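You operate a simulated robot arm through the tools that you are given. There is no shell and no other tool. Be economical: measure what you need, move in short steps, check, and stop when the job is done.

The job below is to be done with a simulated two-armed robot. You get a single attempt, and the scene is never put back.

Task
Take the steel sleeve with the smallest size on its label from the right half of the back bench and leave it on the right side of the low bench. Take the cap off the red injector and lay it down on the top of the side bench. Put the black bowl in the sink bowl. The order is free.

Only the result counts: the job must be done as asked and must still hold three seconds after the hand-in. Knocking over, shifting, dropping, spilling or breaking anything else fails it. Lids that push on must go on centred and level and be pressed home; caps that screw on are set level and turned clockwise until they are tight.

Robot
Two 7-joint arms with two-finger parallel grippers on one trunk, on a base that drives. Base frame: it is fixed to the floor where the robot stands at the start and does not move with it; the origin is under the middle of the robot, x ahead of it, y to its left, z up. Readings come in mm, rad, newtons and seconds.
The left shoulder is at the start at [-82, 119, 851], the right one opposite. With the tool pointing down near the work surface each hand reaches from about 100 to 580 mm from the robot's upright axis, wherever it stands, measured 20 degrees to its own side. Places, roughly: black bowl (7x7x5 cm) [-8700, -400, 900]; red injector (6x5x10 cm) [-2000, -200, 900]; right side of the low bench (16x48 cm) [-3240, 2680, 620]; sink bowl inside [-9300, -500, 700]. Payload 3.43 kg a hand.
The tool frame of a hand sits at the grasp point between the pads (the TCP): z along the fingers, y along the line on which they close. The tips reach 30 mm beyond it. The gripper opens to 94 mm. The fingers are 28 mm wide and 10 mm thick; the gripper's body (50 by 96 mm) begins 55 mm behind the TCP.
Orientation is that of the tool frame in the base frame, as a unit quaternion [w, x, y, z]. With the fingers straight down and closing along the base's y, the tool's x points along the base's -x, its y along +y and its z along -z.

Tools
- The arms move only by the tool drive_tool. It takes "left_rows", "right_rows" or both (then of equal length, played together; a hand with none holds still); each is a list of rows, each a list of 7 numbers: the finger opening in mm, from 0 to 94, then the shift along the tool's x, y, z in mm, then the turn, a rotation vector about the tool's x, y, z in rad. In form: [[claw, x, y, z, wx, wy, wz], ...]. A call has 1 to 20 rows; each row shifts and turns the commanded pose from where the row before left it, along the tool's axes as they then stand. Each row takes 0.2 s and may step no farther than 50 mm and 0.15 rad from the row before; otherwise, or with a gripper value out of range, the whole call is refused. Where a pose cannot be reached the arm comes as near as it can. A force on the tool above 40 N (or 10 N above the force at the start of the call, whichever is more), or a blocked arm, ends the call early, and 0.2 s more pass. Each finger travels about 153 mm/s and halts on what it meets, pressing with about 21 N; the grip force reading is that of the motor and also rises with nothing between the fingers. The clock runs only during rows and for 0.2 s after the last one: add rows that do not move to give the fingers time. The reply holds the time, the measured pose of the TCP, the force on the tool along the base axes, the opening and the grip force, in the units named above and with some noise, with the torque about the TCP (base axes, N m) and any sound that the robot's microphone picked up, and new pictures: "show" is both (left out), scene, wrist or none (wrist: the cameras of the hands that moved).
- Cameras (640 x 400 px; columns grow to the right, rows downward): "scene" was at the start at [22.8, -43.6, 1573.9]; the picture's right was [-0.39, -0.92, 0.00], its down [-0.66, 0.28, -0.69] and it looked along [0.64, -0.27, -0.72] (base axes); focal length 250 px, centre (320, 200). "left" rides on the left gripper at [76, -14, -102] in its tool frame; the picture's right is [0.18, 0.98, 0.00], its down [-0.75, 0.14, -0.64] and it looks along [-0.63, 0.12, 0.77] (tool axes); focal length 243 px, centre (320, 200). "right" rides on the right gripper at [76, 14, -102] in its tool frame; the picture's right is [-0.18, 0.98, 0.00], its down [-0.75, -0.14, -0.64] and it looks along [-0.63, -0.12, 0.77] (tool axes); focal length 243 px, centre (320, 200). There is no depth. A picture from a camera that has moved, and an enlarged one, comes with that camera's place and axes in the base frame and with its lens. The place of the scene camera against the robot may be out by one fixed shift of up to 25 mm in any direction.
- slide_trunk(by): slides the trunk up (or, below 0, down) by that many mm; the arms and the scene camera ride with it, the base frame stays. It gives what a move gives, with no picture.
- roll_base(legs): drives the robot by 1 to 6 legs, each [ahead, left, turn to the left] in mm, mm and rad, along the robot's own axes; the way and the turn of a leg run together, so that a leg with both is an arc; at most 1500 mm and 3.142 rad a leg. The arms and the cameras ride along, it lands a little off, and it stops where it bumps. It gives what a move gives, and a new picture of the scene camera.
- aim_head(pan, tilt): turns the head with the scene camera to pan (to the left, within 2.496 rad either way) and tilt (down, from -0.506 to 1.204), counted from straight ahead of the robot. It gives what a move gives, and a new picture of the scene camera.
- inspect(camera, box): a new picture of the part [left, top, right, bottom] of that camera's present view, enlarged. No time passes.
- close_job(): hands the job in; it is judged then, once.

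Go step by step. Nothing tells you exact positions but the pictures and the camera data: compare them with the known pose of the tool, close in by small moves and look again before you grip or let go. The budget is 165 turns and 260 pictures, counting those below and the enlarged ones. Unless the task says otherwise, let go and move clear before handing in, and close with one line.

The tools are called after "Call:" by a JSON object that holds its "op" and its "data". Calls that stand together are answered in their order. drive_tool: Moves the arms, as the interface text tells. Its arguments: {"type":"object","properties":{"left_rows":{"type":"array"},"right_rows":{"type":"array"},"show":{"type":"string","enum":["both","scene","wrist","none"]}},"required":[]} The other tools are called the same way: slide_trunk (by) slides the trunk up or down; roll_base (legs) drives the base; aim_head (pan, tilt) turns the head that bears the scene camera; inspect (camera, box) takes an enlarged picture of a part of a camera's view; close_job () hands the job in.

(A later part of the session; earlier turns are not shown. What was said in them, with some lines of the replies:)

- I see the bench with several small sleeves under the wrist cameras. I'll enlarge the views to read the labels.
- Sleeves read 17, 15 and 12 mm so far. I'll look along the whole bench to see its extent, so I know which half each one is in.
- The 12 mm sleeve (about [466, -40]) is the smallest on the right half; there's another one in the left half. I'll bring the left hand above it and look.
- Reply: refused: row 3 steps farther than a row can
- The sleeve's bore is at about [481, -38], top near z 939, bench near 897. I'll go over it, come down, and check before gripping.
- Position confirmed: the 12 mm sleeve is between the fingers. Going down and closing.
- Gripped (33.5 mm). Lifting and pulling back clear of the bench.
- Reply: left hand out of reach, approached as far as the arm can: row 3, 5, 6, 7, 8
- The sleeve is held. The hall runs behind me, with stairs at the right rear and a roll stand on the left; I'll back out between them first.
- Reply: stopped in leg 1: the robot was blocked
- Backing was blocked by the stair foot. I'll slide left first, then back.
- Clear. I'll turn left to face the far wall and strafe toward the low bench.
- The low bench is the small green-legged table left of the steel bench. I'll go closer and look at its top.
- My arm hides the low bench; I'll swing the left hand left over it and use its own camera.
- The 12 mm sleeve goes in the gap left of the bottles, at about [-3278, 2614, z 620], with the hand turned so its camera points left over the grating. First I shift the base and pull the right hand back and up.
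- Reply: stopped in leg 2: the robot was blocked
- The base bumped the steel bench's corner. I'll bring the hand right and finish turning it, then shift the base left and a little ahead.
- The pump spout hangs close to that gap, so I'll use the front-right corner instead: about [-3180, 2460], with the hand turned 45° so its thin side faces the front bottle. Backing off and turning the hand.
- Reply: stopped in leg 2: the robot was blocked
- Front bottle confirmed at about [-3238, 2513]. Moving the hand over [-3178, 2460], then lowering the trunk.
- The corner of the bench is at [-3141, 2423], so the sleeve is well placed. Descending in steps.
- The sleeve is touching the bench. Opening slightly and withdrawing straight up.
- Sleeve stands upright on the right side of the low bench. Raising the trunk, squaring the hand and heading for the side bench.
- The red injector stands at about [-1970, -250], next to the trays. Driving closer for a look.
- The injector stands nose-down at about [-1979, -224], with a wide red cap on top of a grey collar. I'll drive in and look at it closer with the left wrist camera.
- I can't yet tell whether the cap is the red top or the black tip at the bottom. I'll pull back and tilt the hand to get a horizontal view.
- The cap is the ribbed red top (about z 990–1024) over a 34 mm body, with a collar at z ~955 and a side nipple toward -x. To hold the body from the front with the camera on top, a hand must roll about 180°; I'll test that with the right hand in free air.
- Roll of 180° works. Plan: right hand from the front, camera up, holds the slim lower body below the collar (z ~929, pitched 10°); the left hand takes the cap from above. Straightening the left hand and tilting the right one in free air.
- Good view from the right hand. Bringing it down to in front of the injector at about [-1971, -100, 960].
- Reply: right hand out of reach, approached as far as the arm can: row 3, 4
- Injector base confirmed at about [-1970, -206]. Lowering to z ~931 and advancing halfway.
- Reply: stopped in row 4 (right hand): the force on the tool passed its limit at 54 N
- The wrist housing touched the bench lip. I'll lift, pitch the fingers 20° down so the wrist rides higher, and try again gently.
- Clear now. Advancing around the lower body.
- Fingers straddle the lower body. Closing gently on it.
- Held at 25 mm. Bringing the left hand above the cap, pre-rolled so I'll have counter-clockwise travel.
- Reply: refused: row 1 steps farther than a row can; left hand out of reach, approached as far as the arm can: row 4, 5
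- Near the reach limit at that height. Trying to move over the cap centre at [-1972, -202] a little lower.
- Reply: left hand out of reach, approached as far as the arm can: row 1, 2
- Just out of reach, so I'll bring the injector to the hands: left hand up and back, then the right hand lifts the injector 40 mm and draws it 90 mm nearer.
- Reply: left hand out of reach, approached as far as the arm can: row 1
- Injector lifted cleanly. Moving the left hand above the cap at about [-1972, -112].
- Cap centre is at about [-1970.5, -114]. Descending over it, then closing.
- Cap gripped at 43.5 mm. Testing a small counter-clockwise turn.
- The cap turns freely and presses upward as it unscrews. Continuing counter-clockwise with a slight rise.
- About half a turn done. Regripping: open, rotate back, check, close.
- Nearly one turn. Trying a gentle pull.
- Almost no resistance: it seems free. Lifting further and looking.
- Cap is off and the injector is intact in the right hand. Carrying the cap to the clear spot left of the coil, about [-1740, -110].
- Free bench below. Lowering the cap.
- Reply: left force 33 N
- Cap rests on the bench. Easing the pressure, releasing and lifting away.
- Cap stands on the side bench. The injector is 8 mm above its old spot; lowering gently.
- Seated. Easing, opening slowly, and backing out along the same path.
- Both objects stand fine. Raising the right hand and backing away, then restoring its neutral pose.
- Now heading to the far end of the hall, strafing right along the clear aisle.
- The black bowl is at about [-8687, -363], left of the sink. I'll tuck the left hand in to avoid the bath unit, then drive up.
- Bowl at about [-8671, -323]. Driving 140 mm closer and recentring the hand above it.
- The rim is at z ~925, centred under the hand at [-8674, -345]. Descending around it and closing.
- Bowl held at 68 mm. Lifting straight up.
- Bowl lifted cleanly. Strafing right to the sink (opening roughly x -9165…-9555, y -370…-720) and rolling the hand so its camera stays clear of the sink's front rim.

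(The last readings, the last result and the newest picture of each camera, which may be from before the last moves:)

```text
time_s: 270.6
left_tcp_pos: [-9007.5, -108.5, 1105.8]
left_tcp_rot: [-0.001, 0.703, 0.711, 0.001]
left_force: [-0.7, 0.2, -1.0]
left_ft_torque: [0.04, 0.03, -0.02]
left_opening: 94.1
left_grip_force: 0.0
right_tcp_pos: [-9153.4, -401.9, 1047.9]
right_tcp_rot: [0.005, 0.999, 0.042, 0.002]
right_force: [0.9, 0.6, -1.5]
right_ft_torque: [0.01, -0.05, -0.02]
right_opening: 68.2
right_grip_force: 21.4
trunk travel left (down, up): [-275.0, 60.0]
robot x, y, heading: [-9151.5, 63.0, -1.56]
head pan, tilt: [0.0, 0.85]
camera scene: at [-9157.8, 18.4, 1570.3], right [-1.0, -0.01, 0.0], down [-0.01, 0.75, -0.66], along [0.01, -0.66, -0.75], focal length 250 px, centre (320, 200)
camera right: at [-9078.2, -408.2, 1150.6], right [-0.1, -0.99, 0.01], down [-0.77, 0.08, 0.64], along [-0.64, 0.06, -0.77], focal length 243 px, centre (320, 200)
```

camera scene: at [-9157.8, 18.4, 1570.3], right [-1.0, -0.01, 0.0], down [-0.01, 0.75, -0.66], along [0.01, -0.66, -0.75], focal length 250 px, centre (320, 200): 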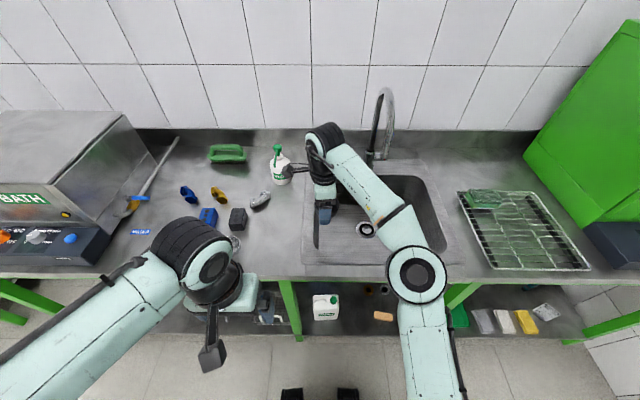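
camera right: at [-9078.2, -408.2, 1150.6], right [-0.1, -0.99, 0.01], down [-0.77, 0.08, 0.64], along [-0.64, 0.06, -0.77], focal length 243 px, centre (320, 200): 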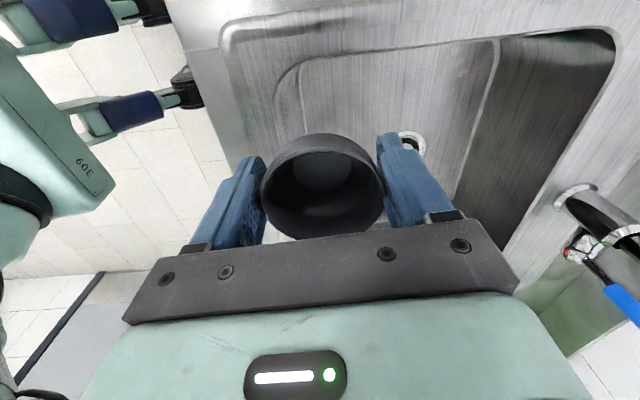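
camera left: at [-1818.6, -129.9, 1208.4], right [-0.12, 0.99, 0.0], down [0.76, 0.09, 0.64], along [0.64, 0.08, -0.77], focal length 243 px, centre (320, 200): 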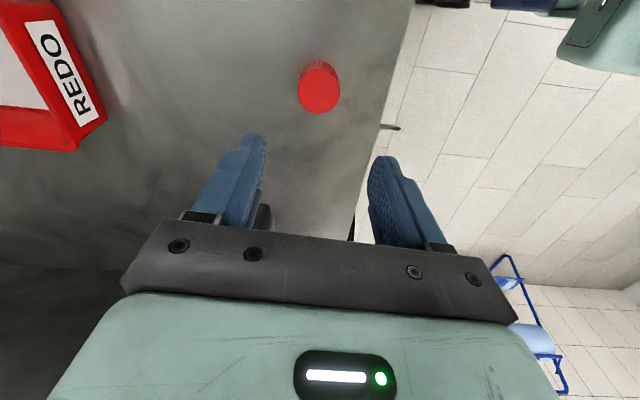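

Sink opening is about x -9136…-9550, y -375…-715. I'll edge forward, then bring the bowl over [-9290, -460].

Call:
{"op": "roll_base", "data": {"legs": [[30, 0, 0]]}}

Call:
{"op": "drive_tool", "data": {"right_rows": [[50, 0, 0, 40, 0, 0, 0], [50, 0, 0, 35, 0, 0, 0], [50, -45, 0, 0, 0, 0, 0], [50, -45, 0, 0, 0, 0, 0], [50, -45, 0, 0, 0, 0, 0], [50, 0, 25, 0, 0, 0, 0], [50, 0, 0, 0, 0, 0, 0]], "show": "both"}}

```text
time_s: 271.4
left_tcp_pos: [-9005.8, -138.9, 1105.6]
left_tcp_rot: [-0.001, 0.702, 0.712, 0.002]
left_force: [0.0, -0.4, 0.4]
left_ft_torque: [0.0, 0.04, 0.03]
left_opening: 94.2
left_grip_force: 0.1
right_tcp_pos: [-9154.9, -431.2, 1048.6]
right_tcp_rot: [0.005, 0.999, 0.043, 0.002]
right_force: [0.6, -0.3, -1.4]
right_ft_torque: [0.01, -0.02, -0.04]
right_opening: 67.9
right_grip_force: 20.9
trunk travel left (down, up): [-275.0, 60.0]
robot x, y, heading: [-9151.9, 36.1, -1.557]
head pan, tilt: [0.0, 0.85]
camera scene: at [-9157.4, -11.4, 1570.2], right [-1.0, -0.01, 0.0], down [-0.01, 0.75, -0.66], along [0.01, -0.66, -0.75], focal length 250 px, centre (320, 200)
```

scene: 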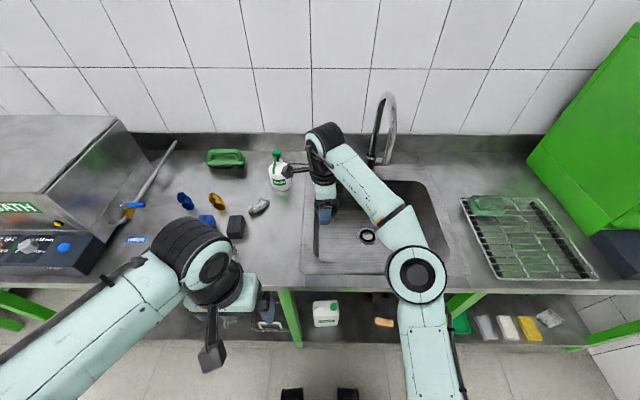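

```text
time_s: 273.0
left_tcp_pos: [-9006.9, -137.5, 1105.7]
left_tcp_rot: [0.0, 0.703, 0.711, 0.003]
left_force: [-1.0, 0.3, 0.0]
left_ft_torque: [-0.01, -0.04, -0.01]
left_opening: 94.0
left_grip_force: 0.1
right_tcp_pos: [-9286.0, -469.1, 973.6]
right_tcp_rot: [0.004, 0.999, 0.042, 0.002]
right_force: [0.5, 0.0, -0.1]
right_ft_torque: [0.01, -0.03, 0.0]
right_opening: 68.1
right_grip_force: 20.9
trunk travel left (down, up): [-275.0, 60.0]
robot x, y, heading: [-9151.5, 37.3, -1.556]
head pan, tilt: [0.0, 0.85]
camera scene: at [-9158.2, -10.8, 1570.3], right [-1.0, -0.01, 0.0], down [-0.01, 0.75, -0.66], along [0.01, -0.66, -0.75], focal length 250 px, centre (320, 200)
camera right: at [-9209.8, -474.4, 1076.8], right [-0.1, -1.0, 0.01], down [-0.77, 0.08, 0.64], along [-0.64, 0.06, -0.77], focal length 243 px, centre (320, 200)
```

scene: 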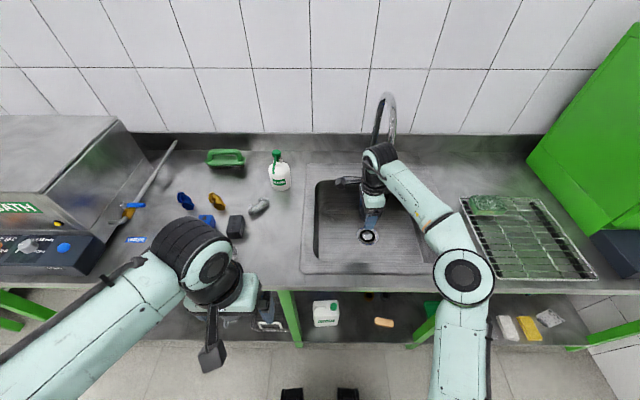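
right: 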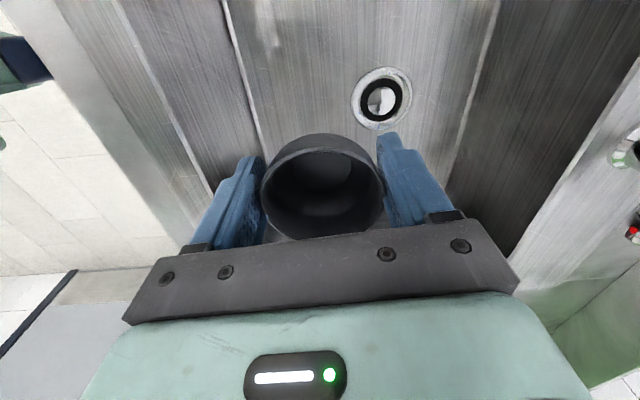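

Over the sink, clear of walls and drain. Descending in stages.

Call:
{"op": "drive_tool", "data": {"right_rows": [[50, 0, 0, 40, 0, 0, 0], [50, 0, 0, 40, 0, 0, 0], [50, 0, 0, 40, 0, 0, 0], [50, 0, 0, 30, 0, 0, 0], [50, 0, 0, 0, 0, 0, 0]], "show": "both"}}

```text
time_s: 274.2
left_tcp_pos: [-9006.9, -137.7, 1105.0]
left_tcp_rot: [0.001, 0.703, 0.711, 0.001]
left_force: [0.0, -0.7, -0.9]
left_ft_torque: [0.01, 0.0, -0.02]
left_opening: 94.0
left_grip_force: 0.1
right_tcp_pos: [-9286.0, -468.1, 823.1]
right_tcp_rot: [0.005, 0.999, 0.043, 0.002]
right_force: [0.1, -0.6, -0.2]
right_ft_torque: [0.0, 0.0, 0.0]
right_opening: 68.1
right_grip_force: 21.1
trunk travel left (down, up): [-275.0, 60.0]
robot x, y, heading: [-9152.0, 36.5, -1.557]
head pan, tilt: [0.0, 0.85]
camera scene: at [-9157.3, -11.4, 1570.3], right [-1.0, -0.01, 0.0], down [-0.01, 0.75, -0.66], along [0.01, -0.66, -0.75], focal length 250 px, centre (320, 200)
camera right: at [-9209.4, -475.9, 925.2], right [-0.1, -0.99, 0.01], down [-0.77, 0.08, 0.64], along [-0.64, 0.06, -0.77], focal length 243 px, centre (320, 200)
```

scene: 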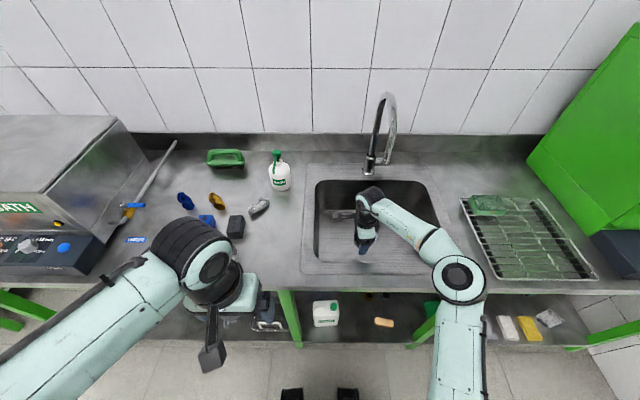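
right: 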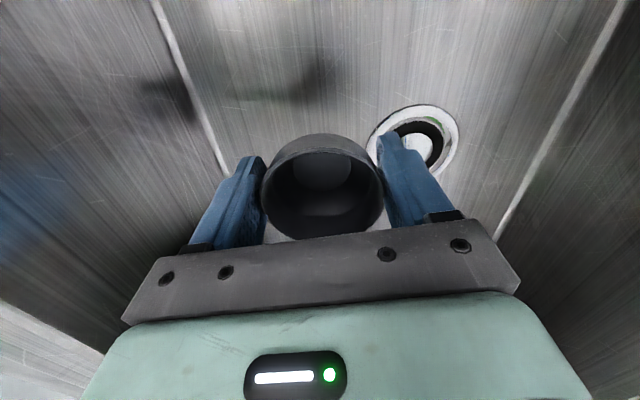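

Call:
{"op": "drive_tool", "data": {"right_rows": [[50, 0, 0, 20, 0, 0, 0], [50, 0, 0, 15, 0, 0, 0], [50, 0, 0, 10, 0, 0, 0], [50, 0, 0, 0, 0, 0, 0]], "show": "both"}}

Call:
{"op": "inspect", "data": {"camera": "scene", "box": [290, 150, 510, 310]}}

```text
time_s: 275.2
left_tcp_pos: [-9005.1, -139.1, 1105.1]
left_tcp_rot: [0.0, 0.703, 0.711, 0.001]
left_force: [-0.3, 1.1, 0.1]
left_ft_torque: [-0.01, 0.04, 0.03]
left_opening: 94.3
left_grip_force: 0.1
right_tcp_pos: [-9286.1, -470.0, 778.4]
right_tcp_rot: [0.004, 0.999, 0.043, 0.002]
right_force: [0.7, -0.1, -1.5]
right_ft_torque: [0.01, 0.0, -0.01]
right_opening: 68.1
right_grip_force: 20.6
trunk travel left (down, up): [-275.0, 60.0]
robot x, y, heading: [-9149.8, 34.6, -1.556]
head pan, tilt: [0.0, 0.85]
camera scene: at [-9157.4, -11.5, 1570.3], right [-1.0, -0.01, 0.0], down [-0.01, 0.75, -0.66], along [0.01, -0.66, -0.75], focal length 250 px, centre (320, 200)
camera right: at [-9209.7, -477.0, 880.5], right [-0.1, -0.99, 0.01], down [-0.77, 0.08, 0.64], along [-0.64, 0.06, -0.77], focal length 243 px, centre (320, 200)
```

scene: 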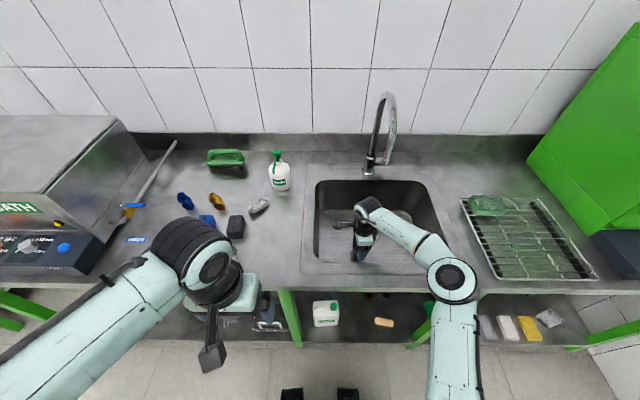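
right: 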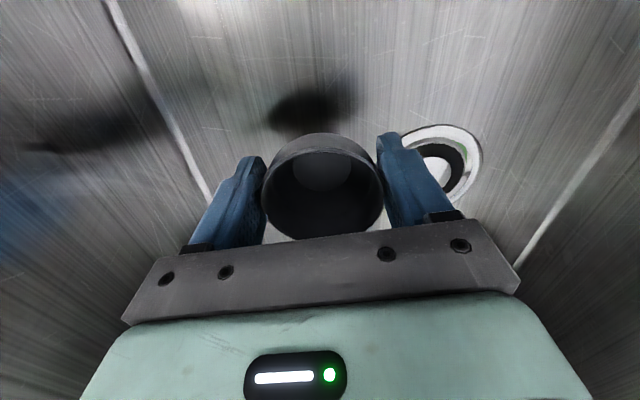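

```text
2.50 times, centred on (400, 230) of scene
camera zoom: at [-9157.4, -11.5, 1570.3], right [-1.0, -0.01, 0.0], down [-0.01, 0.75, -0.66], along [0.01, -0.66, -0.75], focal length 624 px, centre (120, 125)
```

zoom: 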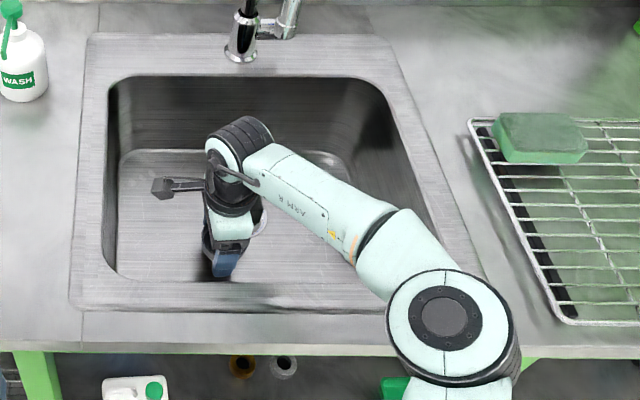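

Call:
{"op": "drive_tool", "data": {"right_rows": [[50, 0, 0, 8, 0, 0, 0], [50, 0, 0, 8, 0, 0, 0], [50, 0, 0, 5, 0, 0, 0], [50, 0, 0, 0, 0, 0, 0]], "show": "wrist"}}

```text
time_s: 276.2
left_tcp_pos: [-9006.5, -137.5, 1104.5]
left_tcp_rot: [-0.001, 0.703, 0.711, 0.003]
left_force: [0.3, -0.3, 0.3]
left_ft_torque: [0.01, 0.0, -0.01]
left_opening: 93.9
left_grip_force: 0.1
right_tcp_pos: [-9287.3, -469.9, 757.6]
right_tcp_rot: [0.004, 0.999, 0.043, 0.001]
right_force: [-1.5, 0.3, -1.3]
right_ft_torque: [0.0, -0.02, -0.01]
right_opening: 68.2
right_grip_force: 20.9
trunk travel left (down, up): [-275.0, 60.0]
robot x, y, heading: [-9150.2, 36.0, -1.56]
head pan, tilt: [0.0, 0.85]
camera right: at [-9209.6, -477.0, 860.0], right [-0.1, -0.99, 0.01], down [-0.76, 0.08, 0.64], along [-0.64, 0.06, -0.77], focal length 243 px, centre (320, 200)
```

right: 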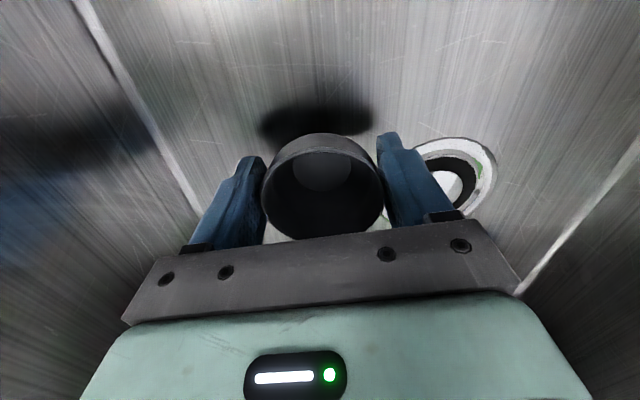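

Call:
{"op": "drive_tool", "data": {"right_rows": [[50, 0, 0, 4, 0, 0, 0], [50, 0, 0, 4, 0, 0, 0], [50, 0, 0, 3, 0, 0, 0], [50, 0, 0, 0, 0, 0, 0]], "show": "none"}}

Call:
{"op": "drive_tool", "data": {"right_rows": [[50, 0, 0, 3, 0, 0, 0], [50, 0, 0, 0, 0, 0, 0]], "show": "wrist"}}

```text
time_s: 277.2
left_tcp_pos: [-9006.2, -138.1, 1104.7]
left_tcp_rot: [-0.001, 0.703, 0.711, 0.001]
left_force: [0.1, -0.1, 0.5]
left_ft_torque: [-0.03, 0.02, 0.03]
left_opening: 94.0
left_grip_force: 0.0
right_tcp_pos: [-9285.6, -469.7, 746.8]
right_tcp_rot: [0.006, 0.999, 0.043, 0.001]
right_force: [0.5, 0.0, 3.4]
right_ft_torque: [0.08, 0.08, -0.05]
right_opening: 68.3
right_grip_force: 21.0
trunk travel left (down, up): [-275.0, 60.0]
robot x, y, heading: [-9151.2, 33.9, -1.563]
head pan, tilt: [0.0, 0.85]
```

```text
time_s: 277.8
left_tcp_pos: [-9006.4, -137.8, 1105.4]
left_tcp_rot: [0.0, 0.703, 0.711, 0.001]
left_force: [0.0, -0.4, 0.2]
left_ft_torque: [0.0, 0.02, 0.0]
left_opening: 93.9
left_grip_force: 0.1
right_tcp_pos: [-9286.6, -471.3, 744.4]
right_tcp_rot: [0.006, 0.999, 0.043, 0.003]
right_force: [0.8, -0.5, 14.5]
right_ft_torque: [-0.09, 0.2, 0.03]
right_opening: 68.1
right_grip_force: 21.3
trunk travel left (down, up): [-275.0, 60.0]
robot x, y, heading: [-9149.4, 38.0, -1.558]
head pan, tilt: [0.0, 0.85]
camera right: at [-9209.1, -476.8, 847.3], right [-0.1, -0.99, 0.01], down [-0.77, 0.08, 0.64], along [-0.64, 0.05, -0.77], focal length 243 px, centre (320, 200)
```

right: 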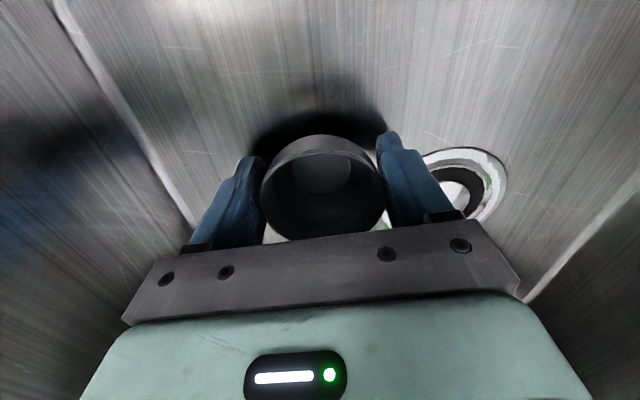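

The bowl rests on the sink floor. Releasing and withdrawing upward.

Call:
{"op": "drive_tool", "data": {"right_rows": [[60, 0, 0, -1, 0, 0, 0], [75, 0, 0, 0, 0, 0, 0], [90, 0, 0, 0, 0, 0, 0], [90, 0, 0, 0, 0, 0, 0], [90, 0, 0, -20, 0, 0, 0], [90, 0, 0, -40, 0, 0, 0], [90, 0, 0, -45, 0, 0, 0], [90, 0, 0, -45, 0, 0, 0], [90, 0, 0, -45, 0, 0, 0], [90, 0, 0, -35, 0, 0, 0], [90, 0, 0, 0, 0, 0, 0]], "show": "both"}}

```text
time_s: 280.2
left_tcp_pos: [-9006.3, -138.3, 1105.4]
left_tcp_rot: [0.0, 0.702, 0.712, 0.001]
left_force: [0.8, 0.0, -0.6]
left_ft_torque: [0.03, 0.01, -0.03]
left_opening: 93.9
left_grip_force: 0.2
right_tcp_pos: [-9287.5, -469.1, 974.2]
right_tcp_rot: [0.004, 0.999, 0.043, 0.002]
right_force: [0.0, -0.2, 0.2]
right_ft_torque: [-0.02, 0.0, 0.01]
right_opening: 90.1
right_grip_force: 0.0
trunk travel left (down, up): [-275.0, 60.0]
robot x, y, heading: [-9151.4, 33.6, -1.557]
head pan, tilt: [0.0, 0.85]
camera scene: at [-9157.6, -11.6, 1570.2], right [-1.0, -0.01, 0.0], down [-0.01, 0.75, -0.66], along [0.01, -0.66, -0.75], focal length 250 px, centre (320, 200)
camera right: at [-9210.5, -475.9, 1078.2], right [-0.1, -1.0, 0.01], down [-0.77, 0.08, 0.64], along [-0.64, 0.06, -0.77], focal length 243 px, centre (320, 200)
```

scene: 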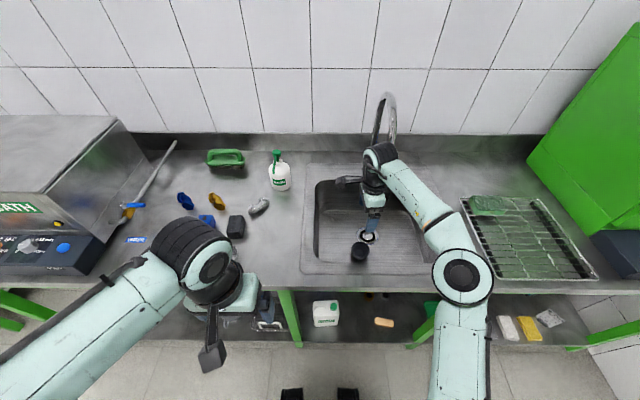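
right: 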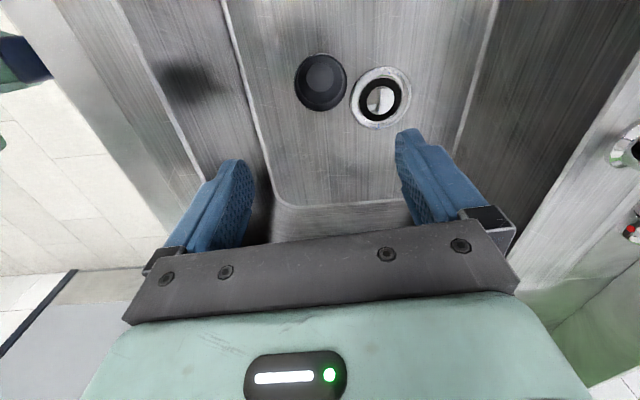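

The bowl stands in the sink. Backing off a little before handing in.

Call:
{"op": "roll_base", "data": {"legs": [[-400, 0, 0]]}}

```text
time_s: 282.7
left_tcp_pos: [-9010.9, 262.1, 1105.1]
left_tcp_rot: [-0.001, 0.702, 0.712, 0.002]
left_force: [0.0, 0.5, -0.2]
left_ft_torque: [-0.04, 0.01, 0.01]
left_opening: 94.1
left_grip_force: 0.1
right_tcp_pos: [-9291.1, -69.5, 975.3]
right_tcp_rot: [0.005, 0.999, 0.044, 0.002]
right_force: [0.6, 0.7, -0.1]
right_ft_torque: [-0.02, 0.02, 0.0]
right_opening: 89.8
right_grip_force: 0.1
trunk travel left (down, up): [-275.0, 60.0]
robot x, y, heading: [-9152.0, 434.3, -1.557]
head pan, tilt: [0.0, 0.85]
camera scene: at [-9162.7, 388.7, 1570.3], right [-1.0, -0.01, 0.0], down [-0.01, 0.75, -0.66], along [0.01, -0.66, -0.75], focal length 250 px, centre (320, 200)
```

scene: 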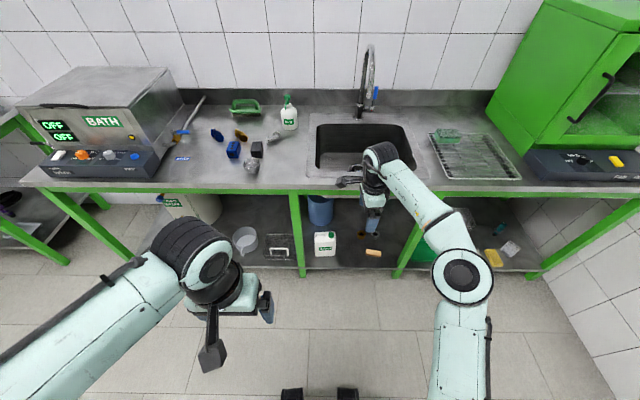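

All three parts are done and the hands are clear, so I'm handing in.

Call:
{"op": "close_job", "data": {}}

```text
The job is handed in.
```

I've handed the job in: the 12 mm sleeve stands on the right side of the low bench, the red injector's cap is on top of the side bench, and the black bowl is in the sink. The 12 mm sleeve was the smallest I saw on the right half; I couldn't see behind the green tester.
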